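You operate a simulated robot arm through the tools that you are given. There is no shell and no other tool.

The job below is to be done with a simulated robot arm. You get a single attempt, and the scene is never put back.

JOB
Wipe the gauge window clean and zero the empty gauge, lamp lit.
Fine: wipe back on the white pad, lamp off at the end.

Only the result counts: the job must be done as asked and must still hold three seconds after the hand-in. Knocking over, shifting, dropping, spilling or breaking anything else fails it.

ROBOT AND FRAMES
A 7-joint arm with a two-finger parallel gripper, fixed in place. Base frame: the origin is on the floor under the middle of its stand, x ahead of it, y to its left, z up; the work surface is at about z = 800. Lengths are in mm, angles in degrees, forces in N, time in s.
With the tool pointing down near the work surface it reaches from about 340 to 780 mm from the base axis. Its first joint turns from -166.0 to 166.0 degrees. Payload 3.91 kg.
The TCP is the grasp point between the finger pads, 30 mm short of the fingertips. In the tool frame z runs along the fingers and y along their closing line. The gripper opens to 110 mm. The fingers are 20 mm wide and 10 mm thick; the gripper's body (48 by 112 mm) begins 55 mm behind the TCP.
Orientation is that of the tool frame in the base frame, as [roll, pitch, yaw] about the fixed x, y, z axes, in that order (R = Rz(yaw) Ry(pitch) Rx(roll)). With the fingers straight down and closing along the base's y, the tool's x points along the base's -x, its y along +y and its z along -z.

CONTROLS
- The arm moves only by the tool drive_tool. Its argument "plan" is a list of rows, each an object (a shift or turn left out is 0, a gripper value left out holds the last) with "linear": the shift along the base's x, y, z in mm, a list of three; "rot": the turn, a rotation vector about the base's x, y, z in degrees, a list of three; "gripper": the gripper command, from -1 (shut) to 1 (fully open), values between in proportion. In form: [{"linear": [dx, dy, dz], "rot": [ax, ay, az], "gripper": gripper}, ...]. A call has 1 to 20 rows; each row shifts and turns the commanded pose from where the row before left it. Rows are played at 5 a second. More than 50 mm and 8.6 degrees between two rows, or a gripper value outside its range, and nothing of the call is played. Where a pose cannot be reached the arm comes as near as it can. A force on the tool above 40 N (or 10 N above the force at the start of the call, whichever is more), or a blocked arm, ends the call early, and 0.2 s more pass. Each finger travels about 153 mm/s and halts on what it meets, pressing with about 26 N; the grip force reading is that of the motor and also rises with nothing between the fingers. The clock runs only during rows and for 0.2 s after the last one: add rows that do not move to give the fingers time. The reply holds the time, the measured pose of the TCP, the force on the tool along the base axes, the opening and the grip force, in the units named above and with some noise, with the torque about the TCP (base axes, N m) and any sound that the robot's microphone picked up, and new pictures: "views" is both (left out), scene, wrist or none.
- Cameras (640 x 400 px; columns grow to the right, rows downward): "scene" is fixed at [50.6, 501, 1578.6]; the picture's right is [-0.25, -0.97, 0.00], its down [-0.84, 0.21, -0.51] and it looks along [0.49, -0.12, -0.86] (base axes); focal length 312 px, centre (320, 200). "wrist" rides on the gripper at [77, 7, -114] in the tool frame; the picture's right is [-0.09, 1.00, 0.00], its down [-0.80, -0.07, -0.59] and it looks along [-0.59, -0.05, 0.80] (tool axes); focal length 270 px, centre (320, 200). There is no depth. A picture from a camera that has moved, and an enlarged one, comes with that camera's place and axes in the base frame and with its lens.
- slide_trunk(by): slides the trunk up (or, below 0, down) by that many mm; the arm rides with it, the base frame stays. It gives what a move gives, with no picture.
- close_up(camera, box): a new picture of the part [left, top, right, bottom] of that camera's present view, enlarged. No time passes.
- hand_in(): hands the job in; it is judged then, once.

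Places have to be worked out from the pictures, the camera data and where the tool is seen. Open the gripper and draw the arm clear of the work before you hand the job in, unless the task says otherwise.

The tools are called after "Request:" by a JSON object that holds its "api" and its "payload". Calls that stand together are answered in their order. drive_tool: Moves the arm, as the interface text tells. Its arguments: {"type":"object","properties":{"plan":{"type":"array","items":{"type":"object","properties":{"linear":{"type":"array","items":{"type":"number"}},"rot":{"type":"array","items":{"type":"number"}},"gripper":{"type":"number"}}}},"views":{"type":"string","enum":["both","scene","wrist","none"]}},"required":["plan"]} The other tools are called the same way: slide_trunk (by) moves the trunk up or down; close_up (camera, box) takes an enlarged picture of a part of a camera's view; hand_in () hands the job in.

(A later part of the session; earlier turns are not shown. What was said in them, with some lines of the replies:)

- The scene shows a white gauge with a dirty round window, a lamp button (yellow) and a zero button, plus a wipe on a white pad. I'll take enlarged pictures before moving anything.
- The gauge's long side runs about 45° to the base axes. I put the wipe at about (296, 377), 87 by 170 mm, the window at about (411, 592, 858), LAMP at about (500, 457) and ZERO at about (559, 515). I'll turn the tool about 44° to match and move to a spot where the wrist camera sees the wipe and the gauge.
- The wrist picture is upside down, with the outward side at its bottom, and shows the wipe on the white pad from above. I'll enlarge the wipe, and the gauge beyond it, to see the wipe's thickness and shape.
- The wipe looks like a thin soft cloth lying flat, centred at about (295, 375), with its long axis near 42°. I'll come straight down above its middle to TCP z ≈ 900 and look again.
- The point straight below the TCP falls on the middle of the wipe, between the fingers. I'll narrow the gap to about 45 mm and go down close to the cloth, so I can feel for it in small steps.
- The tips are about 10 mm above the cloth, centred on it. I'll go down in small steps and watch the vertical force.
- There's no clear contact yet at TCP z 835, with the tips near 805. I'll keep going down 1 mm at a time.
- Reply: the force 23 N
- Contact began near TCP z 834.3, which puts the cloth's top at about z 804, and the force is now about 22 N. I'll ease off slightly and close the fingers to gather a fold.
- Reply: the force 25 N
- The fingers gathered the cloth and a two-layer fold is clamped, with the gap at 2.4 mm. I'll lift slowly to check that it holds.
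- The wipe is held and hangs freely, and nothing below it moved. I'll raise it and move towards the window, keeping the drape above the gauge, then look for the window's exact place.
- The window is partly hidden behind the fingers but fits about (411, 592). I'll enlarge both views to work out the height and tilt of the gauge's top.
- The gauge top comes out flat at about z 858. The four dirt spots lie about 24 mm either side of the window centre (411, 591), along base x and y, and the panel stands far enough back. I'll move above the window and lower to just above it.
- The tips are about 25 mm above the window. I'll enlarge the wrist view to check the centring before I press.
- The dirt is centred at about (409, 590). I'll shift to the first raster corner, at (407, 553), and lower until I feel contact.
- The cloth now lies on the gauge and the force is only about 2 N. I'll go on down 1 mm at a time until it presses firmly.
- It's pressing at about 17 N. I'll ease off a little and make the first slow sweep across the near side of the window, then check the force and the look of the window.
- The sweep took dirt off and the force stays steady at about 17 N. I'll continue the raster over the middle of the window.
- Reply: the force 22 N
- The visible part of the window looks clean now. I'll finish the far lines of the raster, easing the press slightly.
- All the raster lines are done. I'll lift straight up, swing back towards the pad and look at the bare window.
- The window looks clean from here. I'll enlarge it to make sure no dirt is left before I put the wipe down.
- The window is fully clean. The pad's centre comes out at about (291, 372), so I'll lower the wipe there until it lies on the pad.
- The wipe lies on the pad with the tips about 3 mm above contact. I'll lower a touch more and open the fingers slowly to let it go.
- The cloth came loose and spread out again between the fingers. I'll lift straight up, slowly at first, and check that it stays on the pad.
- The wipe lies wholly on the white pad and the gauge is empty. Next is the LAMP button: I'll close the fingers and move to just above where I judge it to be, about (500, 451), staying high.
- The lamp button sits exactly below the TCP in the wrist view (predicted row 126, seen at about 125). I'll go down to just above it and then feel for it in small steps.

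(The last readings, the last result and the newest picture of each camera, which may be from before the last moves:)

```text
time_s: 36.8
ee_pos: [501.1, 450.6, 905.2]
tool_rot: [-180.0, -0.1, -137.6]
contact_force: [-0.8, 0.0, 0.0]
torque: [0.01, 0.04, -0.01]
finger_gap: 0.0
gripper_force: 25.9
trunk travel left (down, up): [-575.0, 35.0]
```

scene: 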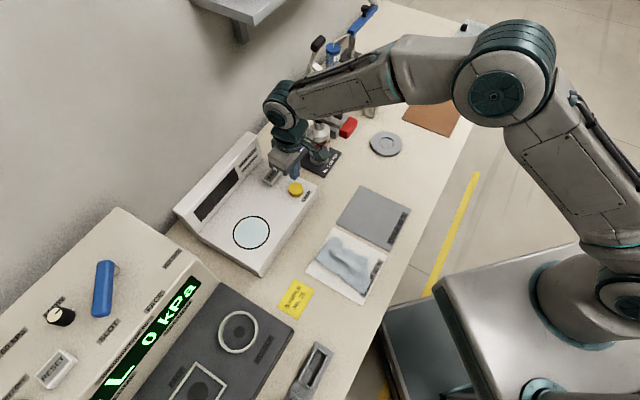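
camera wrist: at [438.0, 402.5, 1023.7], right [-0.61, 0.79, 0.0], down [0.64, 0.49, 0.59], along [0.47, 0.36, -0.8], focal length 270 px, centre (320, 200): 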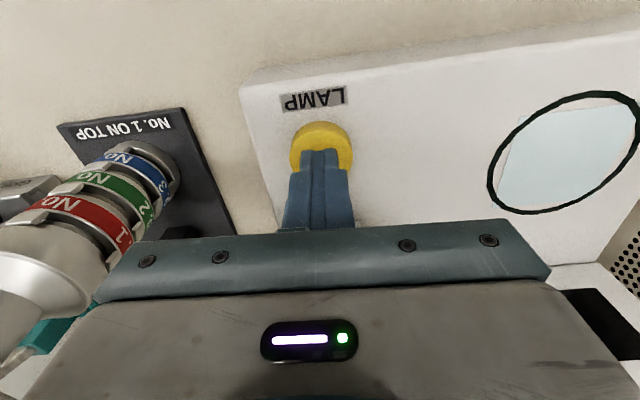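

The fingers are right over the button and there's no contact at TCP z 905. I'll keep going down in 1 mm steps, watching force and sound.

Request:
{"api": "drive_tool", "payload": {"plan": [{"linear": [0, 0, -1]}, {"linear": [0, 0, -1]}, {}], "views": "none"}}

Request:
{"api": "drive_tool", "payload": {"plan": [{"linear": [0, 0, -1]}, {"linear": [0, 0, -1]}, {}], "views": "scene"}}

```text
time_s: 37.6
ee_pos: [500.8, 450.3, 903.3]
tool_rot: [180.0, 0.0, -137.4]
contact_force: [-0.3, 0.0, 1.0]
torque: [-0.01, 0.0, 0.0]
finger_gap: 0.1
gripper_force: 25.9
trunk travel left (down, up): [-575.0, 35.0]
```

```text
time_s: 38.4
ee_pos: [500.2, 450.1, 900.6]
tool_rot: [180.0, 0.0, -137.6]
contact_force: [0.8, -0.7, 1.6]
torque: [-0.01, 0.01, 0.03]
finger_gap: 0.1
gripper_force: 26.0
trunk travel left (down, up): [-575.0, 35.0]
```

scene: 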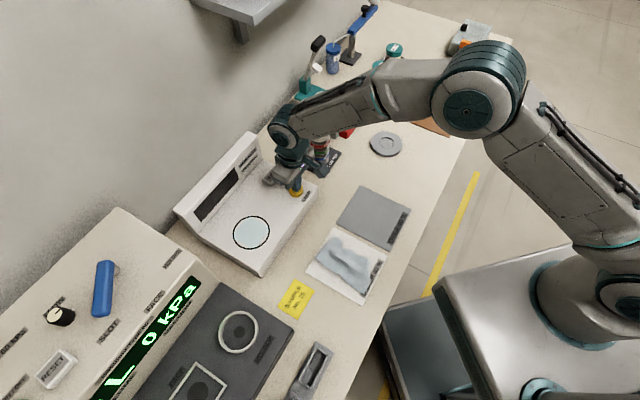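

The force is only beginning to rise and the display is still dark. I'll continue down.

Request:
{"api": "drive_tool", "payload": {"plan": [{"linear": [0, 0, -1]}, {}], "views": "none"}}

Request:
{"api": "drive_tool", "payload": {"plan": [{"linear": [0, 0, -1]}, {}], "views": "scene"}}

```text
time_s: 39.0
ee_pos: [501.3, 450.2, 901.5]
tool_rot: [-180.0, 0.0, -137.5]
contact_force: [0.9, 0.1, 2.4]
torque: [0.02, -0.01, 0.01]
finger_gap: 0.2
gripper_force: 26.2
trunk travel left (down, up): [-575.0, 35.0]
```

```text
time_s: 39.6
ee_pos: [499.7, 449.9, 900.0]
tool_rot: [-180.0, 0.0, -137.5]
contact_force: [0.3, 1.0, 1.6]
torque: [0.01, 0.02, 0.0]
finger_gap: 0.1
gripper_force: 26.0
trunk travel left (down, up): [-575.0, 35.0]
```

scene: 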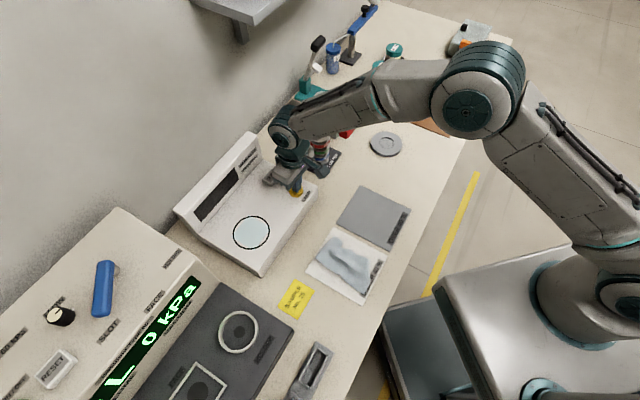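

The button gives softly at about 2 N and hasn't switched yet. I'll press further, 1 mm at a time.

Request:
{"api": "drive_tool", "payload": {"plan": [{"linear": [0, 0, -1]}, {}], "views": "none"}}

Request:
{"api": "drive_tool", "payload": {"plan": [{"linear": [0, 0, -1]}, {}], "views": "scene"}}

```text
time_s: 40.2
ee_pos: [500.3, 448.4, 899.0]
tool_rot: [180.0, 0.0, -137.5]
contact_force: [-0.1, -0.5, 1.7]
torque: [-0.02, -0.02, -0.04]
finger_gap: 0.0
gripper_force: 26.2
trunk travel left (down, up): [-575.0, 35.0]
```

```text
time_s: 40.8
ee_pos: [500.6, 449.6, 897.1]
tool_rot: [-180.0, 0.0, -137.5]
contact_force: [0.3, -0.8, 1.9]
torque: [-0.05, -0.03, 0.01]
finger_gap: 0.0
gripper_force: 26.3
trunk travel left (down, up): [-575.0, 35.0]
```

scene: 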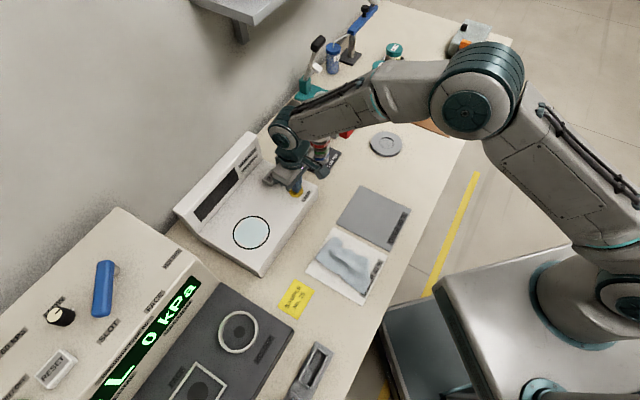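

The button has gone down about 5 mm with little force and no click so far. I'll press on in small steps.

Request:
{"api": "drive_tool", "payload": {"plan": [{"linear": [0, 0, -1]}, {}], "views": "none"}}

Request:
{"api": "drive_tool", "payload": {"plan": [{"linear": [0, 0, -1]}, {}], "views": "scene"}}

```text
time_s: 41.4
ee_pos: [501.0, 449.8, 896.6]
tool_rot: [180.0, 0.0, -137.5]
contact_force: [-0.2, -0.7, 2.9]
torque: [-0.03, 0.0, -0.02]
finger_gap: 0.2
gripper_force: 25.9
trunk travel left (down, up): [-575.0, 35.0]
heard: click
```

```text
time_s: 42.0
ee_pos: [501.1, 450.0, 896.3]
tool_rot: [-180.0, 0.0, -137.6]
contact_force: [-0.3, -1.5, 3.3]
torque: [-0.05, 0.01, 0.02]
finger_gap: 0.0
gripper_force: 25.5
trunk travel left (down, up): [-575.0, 35.0]
```

scene: 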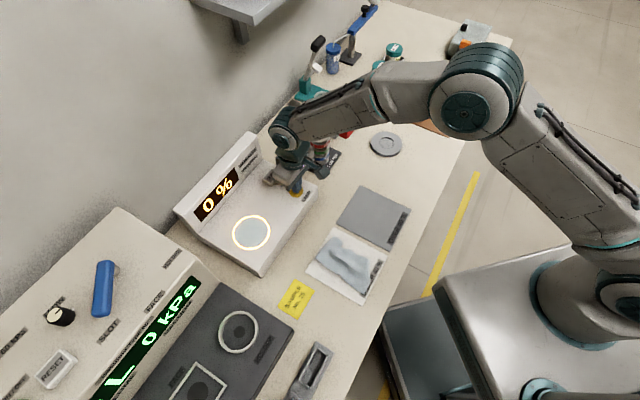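

There was a click, the lamp ring lit and the display shows a reading. I'll raise the fingers straight off the button and see whether it stays lit.

Request:
{"api": "drive_tool", "payload": {"plan": [{"linear": [0, 0, 5]}, {"linear": [0, 0, 10]}, {"linear": [0, 0, 20]}, {"linear": [0, 0, 30]}, {}, {}], "views": "both"}}

Request:
{"api": "close_up", "payload": {"camera": "scene", "box": [170, 130, 330, 290]}}

```text
time_s: 43.4
ee_pos: [500.1, 451.5, 959.6]
tool_rot: [180.0, 0.0, -137.5]
contact_force: [-0.2, 0.3, 1.2]
torque: [-0.02, 0.01, 0.03]
finger_gap: 0.0
gripper_force: 25.8
trunk travel left (down, up): [-575.0, 35.0]
camera wrist: at [437.7, 403.0, 1074.9], right [-0.61, 0.79, 0.0], down [0.64, 0.49, 0.59], along [0.47, 0.36, -0.8], focal length 270 px, centre (320, 200)
```

scene: 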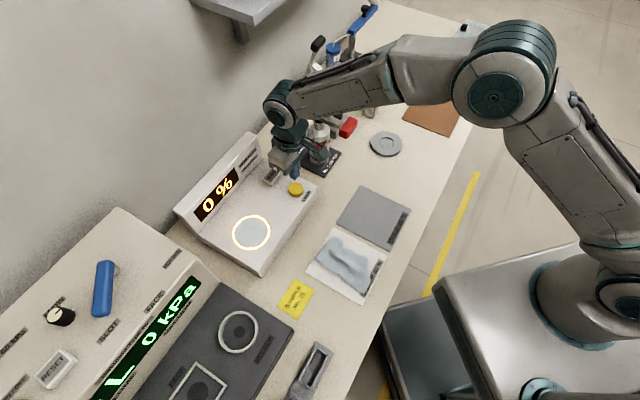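
wrist: 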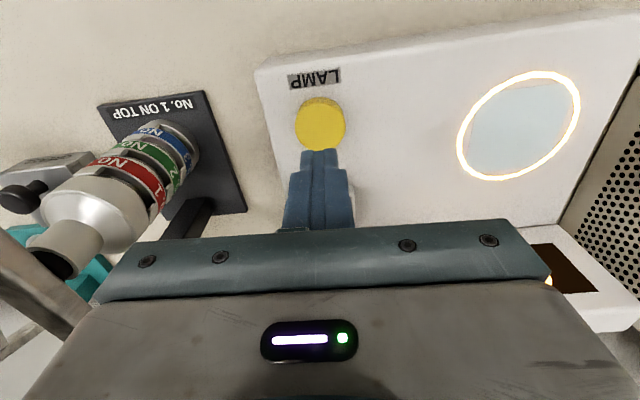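

```text
2.50 times, centred on (250, 210) of scene
camera zoom: at [50.6, 501.0, 1578.6], right [-0.25, -0.97, 0.0], down [-0.84, 0.21, -0.51], along [0.49, -0.12, -0.86], focal length 781 px, centre (495, 175)
```

zoom: 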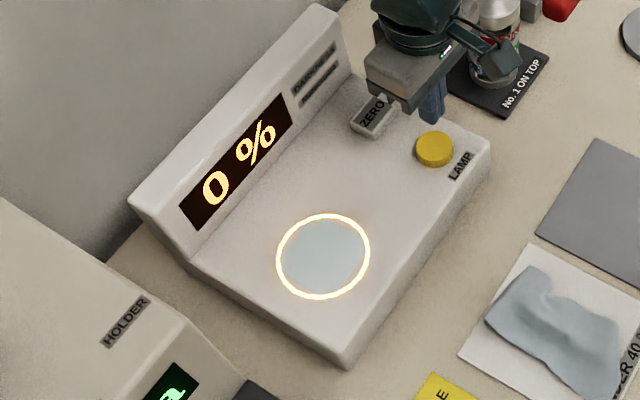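

The lamp stays lit and the display reads 0 %. ZERO has still to be pressed with the lamp on, so I'll move above that button, at about (558, 508), and check the alignment.

Request:
{"api": "drive_tool", "payload": {"plan": [{"linear": [19, 19, 0]}, {"linear": [19, 19, 0]}, {"linear": [19, 19, 0]}, {}, {}], "views": "both"}}

Request:
{"api": "close_up", "payload": {"camera": "wrist", "box": [240, 60, 400, 230]}}

```text
time_s: 44.6
ee_pos: [557.4, 506.2, 961.2]
tool_rot: [180.0, 0.0, -137.6]
contact_force: [-0.2, 0.2, -0.4]
torque: [0.01, 0.02, 0.03]
finger_gap: 0.0
gripper_force: 25.0
trunk travel left (down, up): [-575.0, 35.0]
camera wrist: at [495.4, 459.2, 1075.2], right [-0.61, 0.79, 0.0], down [0.64, 0.49, 0.59], along [0.47, 0.36, -0.8], focal length 270 px, centre (320, 200)
```

scene: 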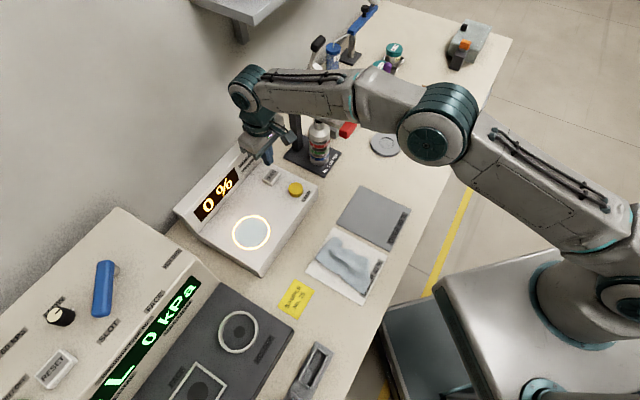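
wrist: 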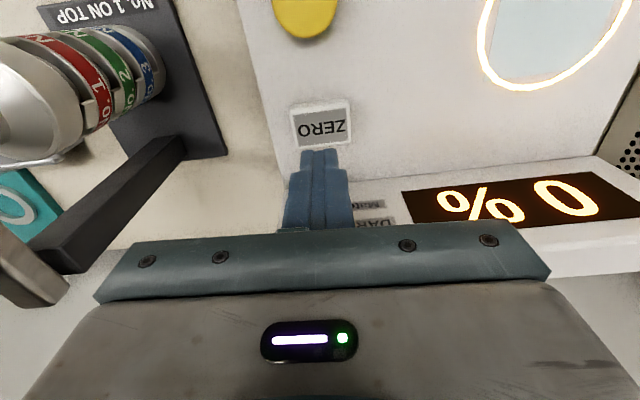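

```text
2.35 times, centred on (320, 145) of wrist
camera zoom: at [495.4, 459.2, 1075.2], right [-0.61, 0.79, 0.0], down [0.64, 0.49, 0.59], along [0.47, 0.36, -0.8], focal length 636 px, centre (320, 329)
```

zoom: 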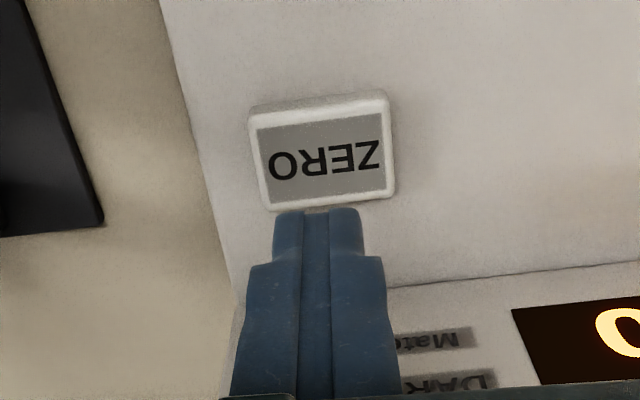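

ZERO lies about 3 to 4 mm further out than the TCP. I'll shift out by that, then lower to just above it.

Request:
{"api": "drive_tool", "payload": {"plan": [{"linear": [2.6, 2.4, 0]}, {"linear": [0, 0, -25]}, {"linear": [0, 0, -18]}, {"linear": [0, 0, -10]}, {}], "views": "both"}}

Request:
{"api": "close_up", "payload": {"camera": "wrist", "box": [240, 60, 400, 230]}}

```text
time_s: 45.8
ee_pos: [560.3, 509.3, 907.9]
tool_rot: [179.9, 0.0, -137.5]
contact_force: [1.0, 0.5, 0.5]
torque: [-0.01, 0.03, 0.01]
finger_gap: 0.1
gripper_force: 25.6
trunk travel left (down, up): [-575.0, 35.0]
camera wrist: at [497.4, 462.2, 1022.2], right [-0.61, 0.79, 0.0], down [0.64, 0.49, 0.59], along [0.47, 0.36, -0.8], focal length 270 px, centre (320, 200)
```

scene: 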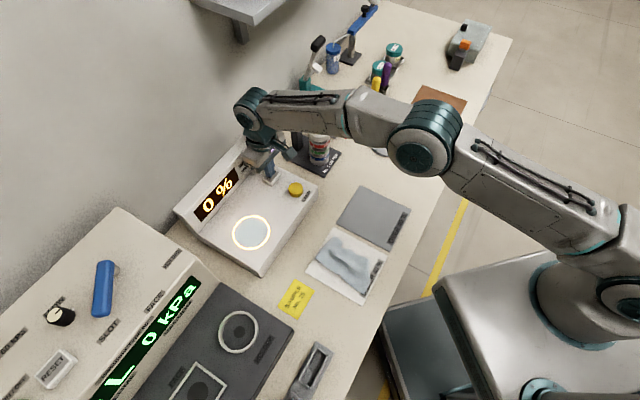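
wrist: 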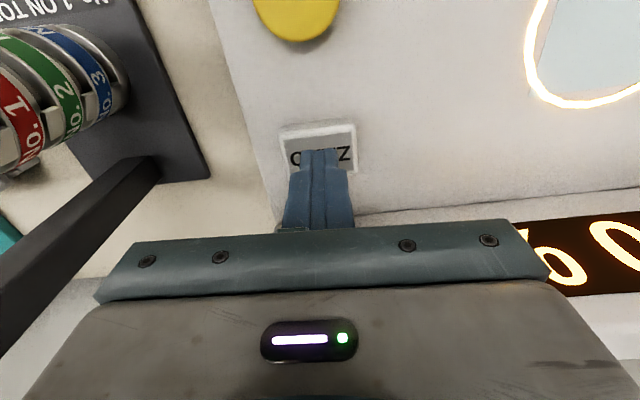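

```text
2.35 times, centred on (320, 145) of wrist
camera zoom: at [497.4, 462.2, 1022.2], right [-0.61, 0.79, 0.0], down [0.64, 0.49, 0.59], along [0.47, 0.36, -0.8], focal length 636 px, centre (320, 329)
```

zoom: 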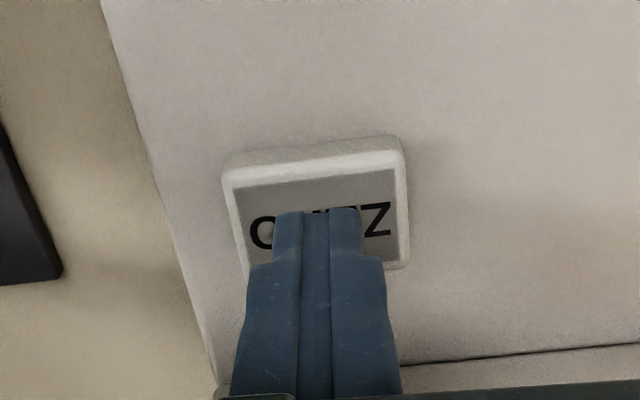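

The fingers are centred over ZERO, about 8 to 10 mm above it. I'll press down in 1 to 2 mm steps until it clicks.

Request:
{"api": "drive_tool", "payload": {"plan": [{"linear": [0, 0, -2]}, {"linear": [0, 0, -2]}, {"linear": [0, 0, -2]}, {}], "views": "none"}}

Request:
{"api": "drive_tool", "payload": {"plan": [{"linear": [0, 0, -1]}, {"linear": [0, 0, -1]}, {}], "views": "none"}}

Request:
{"api": "drive_tool", "payload": {"plan": [{"linear": [0, 0, -1]}, {}], "views": "none"}}

```text
time_s: 46.8
ee_pos: [561.0, 509.9, 901.7]
tool_rot: [-179.9, -0.1, -137.6]
contact_force: [0.6, 0.9, 1.0]
torque: [0.01, -0.01, -0.03]
finger_gap: 0.0
gripper_force: 26.2
trunk travel left (down, up): [-575.0, 35.0]
```

```text
time_s: 47.6
ee_pos: [560.1, 510.0, 900.2]
tool_rot: [-179.9, -0.1, -137.5]
contact_force: [0.2, 1.6, 2.0]
torque: [0.05, 0.0, -0.02]
finger_gap: 0.2
gripper_force: 25.9
trunk travel left (down, up): [-575.0, 35.0]
```

```text
time_s: 48.2
ee_pos: [560.6, 509.5, 899.6]
tool_rot: [-180.0, 0.1, -137.5]
contact_force: [-0.8, 0.7, 1.7]
torque: [0.0, 0.03, -0.03]
finger_gap: 0.0
gripper_force: 26.1
trunk travel left (down, up): [-575.0, 35.0]
```

The button is starting to give at about 2 N. I'll keep pressing in 1 mm steps.

Request:
{"api": "drive_tool", "payload": {"plan": [{"linear": [0, 0, -1]}, {}], "views": "none"}}

Request:
{"api": "drive_tool", "payload": {"plan": [{"linear": [0, 0, -1]}, {}], "views": "none"}}

Request:
{"api": "drive_tool", "payload": {"plan": [{"linear": [0, 0, -1]}, {}], "views": "scene"}}

```text
time_s: 48.8
ee_pos: [560.2, 509.3, 898.1]
tool_rot: [179.9, 0.0, -137.5]
contact_force: [-1.1, 0.8, 3.0]
torque: [0.01, 0.05, -0.01]
finger_gap: 0.0
gripper_force: 25.9
trunk travel left (down, up): [-575.0, 35.0]
```

```text
time_s: 49.4
ee_pos: [560.1, 510.1, 897.2]
tool_rot: [180.0, 0.0, -137.5]
contact_force: [0.8, -0.4, 2.7]
torque: [0.0, 0.03, 0.01]
finger_gap: 0.1
gripper_force: 26.2
trunk travel left (down, up): [-575.0, 35.0]
heard: click
```

```text
time_s: 50.0
ee_pos: [560.7, 510.4, 895.7]
tool_rot: [179.9, 0.0, -137.5]
contact_force: [0.4, 2.6, 3.7]
torque: [0.03, 0.0, 0.02]
finger_gap: 0.0
gripper_force: 25.9
trunk travel left (down, up): [-575.0, 35.0]
```

scene: 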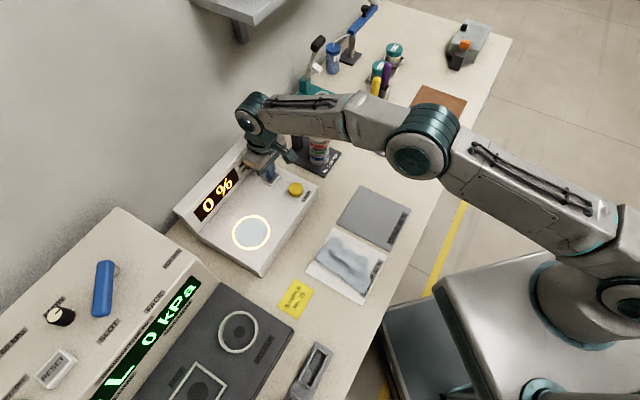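

ZERO clicked with the lamp lit, the window clean and the gauge empty, and the display reads 0 %. I'll raise off the button and check the display before switching the lamp off.

Request:
{"api": "drive_tool", "payload": {"plan": [{"linear": [0, 0, 5]}, {"linear": [0, 0, 10]}, {"linear": [0, 0, 20]}, {"linear": [0, 0, 30]}, {}, {}], "views": "both"}}

Request:
{"api": "close_up", "payload": {"camera": "scene", "box": [170, 130, 330, 290]}}

```text
time_s: 51.4
ee_pos: [559.8, 509.6, 960.7]
tool_rot: [-180.0, -0.1, -137.6]
contact_force: [-0.2, 0.5, 0.4]
torque: [-0.01, 0.0, 0.0]
finger_gap: 0.2
gripper_force: 25.6
trunk travel left (down, up): [-575.0, 35.0]
camera wrist: at [498.0, 462.1, 1074.8], right [-0.61, 0.79, 0.0], down [0.64, 0.49, 0.59], along [0.47, 0.36, -0.8], focal length 270 px, centre (320, 200)
```

scene: 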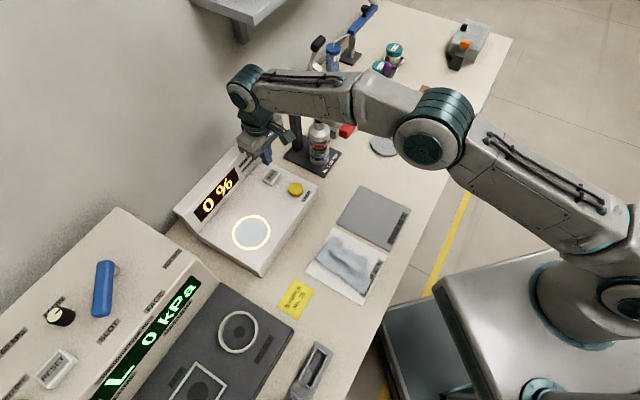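
wrist: 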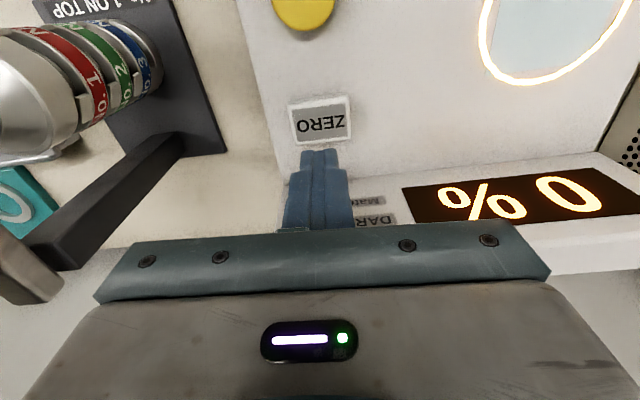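

```text
2.50 times, centred on (250, 210) of scene
camera zoom: at [50.6, 501.0, 1578.6], right [-0.25, -0.97, 0.0], down [-0.84, 0.21, -0.51], along [0.49, -0.12, -0.86], focal length 781 px, centre (495, 175)
```

zoom: 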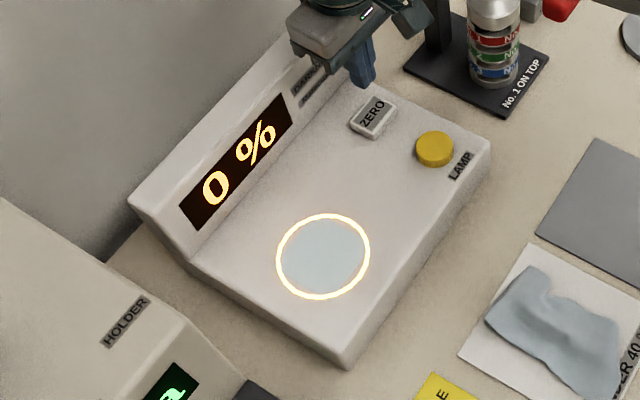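

It's zeroed at 0 % with the lamp lit. I'll go back over the LAMP button and press it again to turn the lamp off.

Request:
{"api": "drive_tool", "payload": {"plan": [{"linear": [-19.6, -19.4, 0]}, {"linear": [-20, -20, 0]}, {"linear": [-20, -20, 0]}, {}, {"linear": [0, 0, -25]}, {"linear": [0, 0, -18]}, {"linear": [0, 0, -9]}, {}], "views": "wrist"}}

```text
time_s: 53.2
ee_pos: [501.3, 450.0, 907.7]
tool_rot: [-180.0, 0.0, -137.5]
contact_force: [0.1, 1.0, -0.4]
torque: [0.0, 0.0, 0.02]
finger_gap: 0.0
gripper_force: 26.0
trunk travel left (down, up): [-575.0, 35.0]
camera wrist: at [438.7, 402.1, 1022.8], right [-0.61, 0.79, 0.0], down [0.64, 0.49, 0.59], along [0.47, 0.36, -0.8], focal length 270 px, centre (320, 200)
```

wrist: 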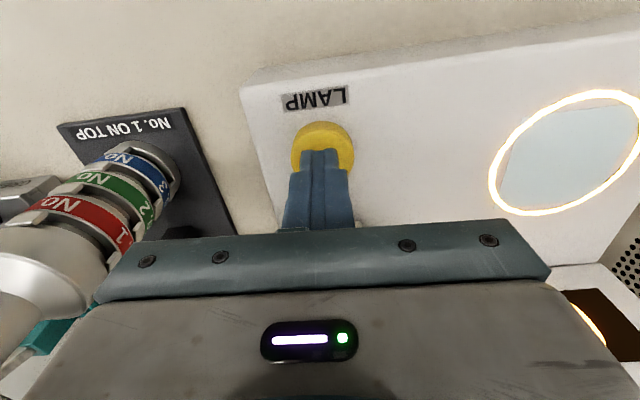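

The fingers are over LAMP as before. I'll press down in small steps until it clicks.

Request:
{"api": "drive_tool", "payload": {"plan": [{"linear": [0, 0, -3]}, {"linear": [0, 0, -2]}, {"linear": [0, 0, -2]}, {"linear": [0, 0, -1]}, {"linear": [0, 0, -1]}, {}], "views": "none"}}

Request:
{"api": "drive_tool", "payload": {"plan": [{"linear": [0, 0, -1]}, {}], "views": "none"}}

Request:
{"api": "drive_tool", "payload": {"plan": [{"linear": [0, 0, -1]}, {}], "views": "scene"}}

```text
time_s: 54.6
ee_pos: [500.6, 449.8, 900.0]
tool_rot: [179.9, 0.0, -137.5]
contact_force: [1.0, -0.4, 1.7]
torque: [-0.02, -0.01, 0.01]
finger_gap: 0.2
gripper_force: 26.1
trunk travel left (down, up): [-575.0, 35.0]
```

```text
time_s: 55.2
ee_pos: [499.8, 450.4, 898.4]
tool_rot: [180.0, 0.0, -137.5]
contact_force: [1.1, -1.1, 1.3]
torque: [0.0, -0.01, -0.01]
finger_gap: 0.0
gripper_force: 26.1
trunk travel left (down, up): [-575.0, 35.0]
```

```text
time_s: 55.8
ee_pos: [500.8, 451.0, 897.0]
tool_rot: [-179.9, 0.1, -137.5]
contact_force: [0.9, -0.4, 2.0]
torque: [-0.02, -0.04, -0.02]
finger_gap: 0.0
gripper_force: 25.8
trunk travel left (down, up): [-575.0, 35.0]
```

scene: 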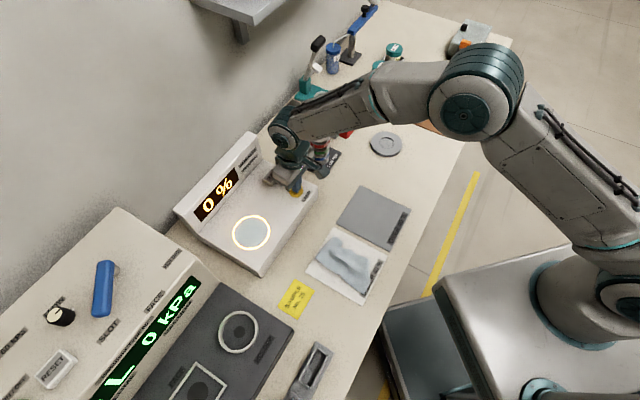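

The lamp is still lit and there's no click yet. I'll press 1 mm further.

Request:
{"api": "drive_tool", "payload": {"plan": [{"linear": [0, 0, -1]}, {}], "views": "scene"}}

```text
time_s: 56.4
ee_pos: [501.7, 450.3, 896.8]
tool_rot: [180.0, 0.0, -137.5]
contact_force: [0.2, 0.3, 2.6]
torque: [0.04, -0.02, 0.01]
finger_gap: 0.1
gripper_force: 26.5
trunk travel left (down, up): [-575.0, 35.0]
heard: click
```

scene: 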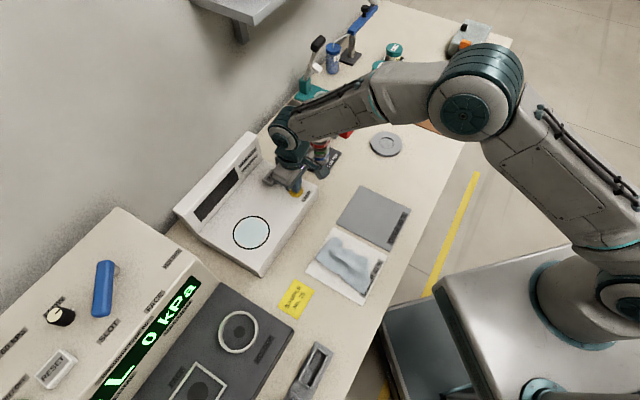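

It clicked and the lamp is off. I'll raise straight up, draw back clear of the work and open the gripper.

Request:
{"api": "drive_tool", "payload": {"plan": [{"linear": [0, 0, 5]}, {"linear": [0, 0, 10]}, {"linear": [0, 0, 30]}, {"linear": [0, 0, 40]}, {"linear": [0, 0, 40]}, {"linear": [-30, -30, 20]}, {"linear": [-30, -30, 20]}, {"linear": [-30, -30, 20]}, {"linear": [-30, -30, 0], "gripper": 1}, {"linear": [-20, -30, 0]}, {}, {}, {}], "views": "both"}}

Request:
{"api": "close_up", "payload": {"camera": "scene", "box": [170, 130, 330, 290]}}

Request:
{"api": "close_up", "payload": {"camera": "scene", "box": [280, 170, 440, 320]}}

```text
time_s: 59.2
ee_pos: [360.2, 300.3, 1082.0]
tool_rot: [-179.9, 0.0, -137.6]
contact_force: [0.2, -0.1, 0.9]
torque: [0.03, -0.03, 0.0]
finger_gap: 110.1
gripper_force: 0.2
trunk travel left (down, up): [-575.0, 35.0]
camera wrist: at [298.4, 252.4, 1195.7], right [-0.61, 0.79, 0.0], down [0.64, 0.49, 0.59], along [0.47, 0.36, -0.8], focal length 270 px, centre (320, 200)
```

scene: 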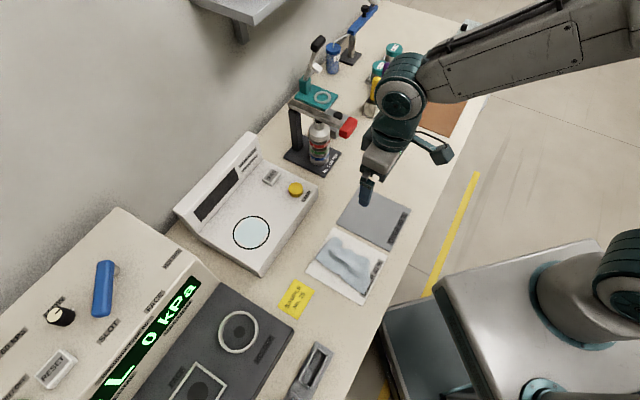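
wrist: 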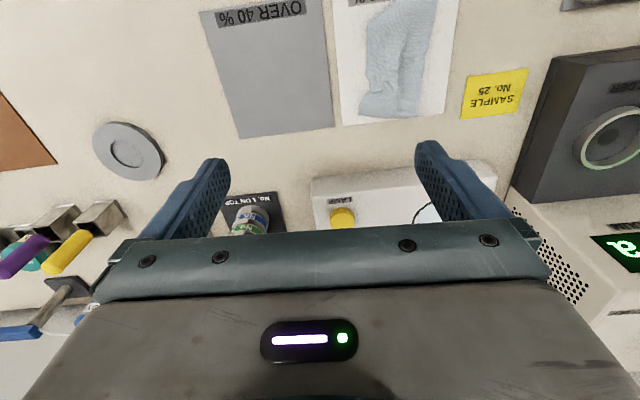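

```text
2.50 times, centred on (250, 210) of scene
camera zoom: at [50.6, 501.0, 1578.6], right [-0.25, -0.97, 0.0], down [-0.84, 0.21, -0.51], along [0.49, -0.12, -0.86], focal length 781 px, centre (495, 175)
```

zoom: 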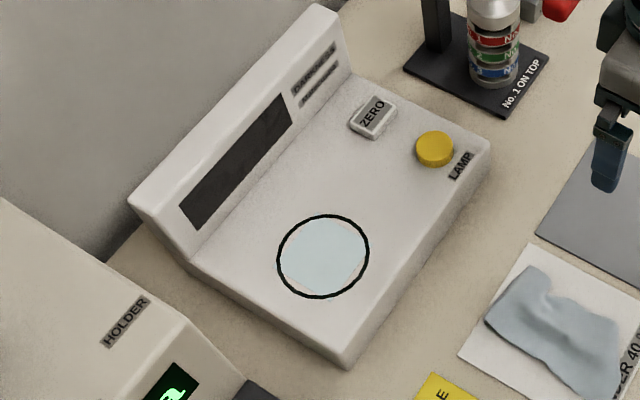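

```text
2.67 times, centred on (360, 245) of scene
camera zoom: at [50.6, 501.0, 1578.6], right [-0.25, -0.97, 0.0], down [-0.84, 0.21, -0.51], along [0.49, -0.12, -0.86], focal length 833 px, centre (213, 80)
```

zoom: 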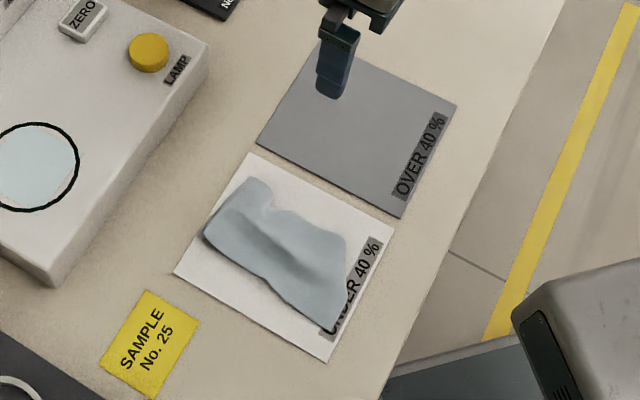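

The window is clean and was zeroed at 0 % with the lamp lit. The lamp is now off, the wipe lies wholly on the white pad, and nothing else has moved. The gripper is open and clear, so I'm handing in.

Request:
{"api": "hand_in", "payload": {}}

```text
The job is handed in.
```

The gauge window is wiped clean, and I zeroed the empty gauge with the lamp lit. The final pictures and readings back this up, but the hand-in reply didn't say whether the job passed.

- **Window:** I wiped all of it with the cloth held in the gripper. The close-up afterwards showed no dirt left.
- **Zero:** I turned the lamp on and pressed ZERO until it clicked. The display read 0 % both before and after the press.
- **Lamp:** I pressed LAMP again until it clicked, and both the window ring and the display went dark.
- **Wipe:** It's back on the white pad, slightly crumpled but within the pad's edges.

In the last pictures nothing else looked moved or knocked over. The gripper was open and the arm was clear of the gauge when I handed in.
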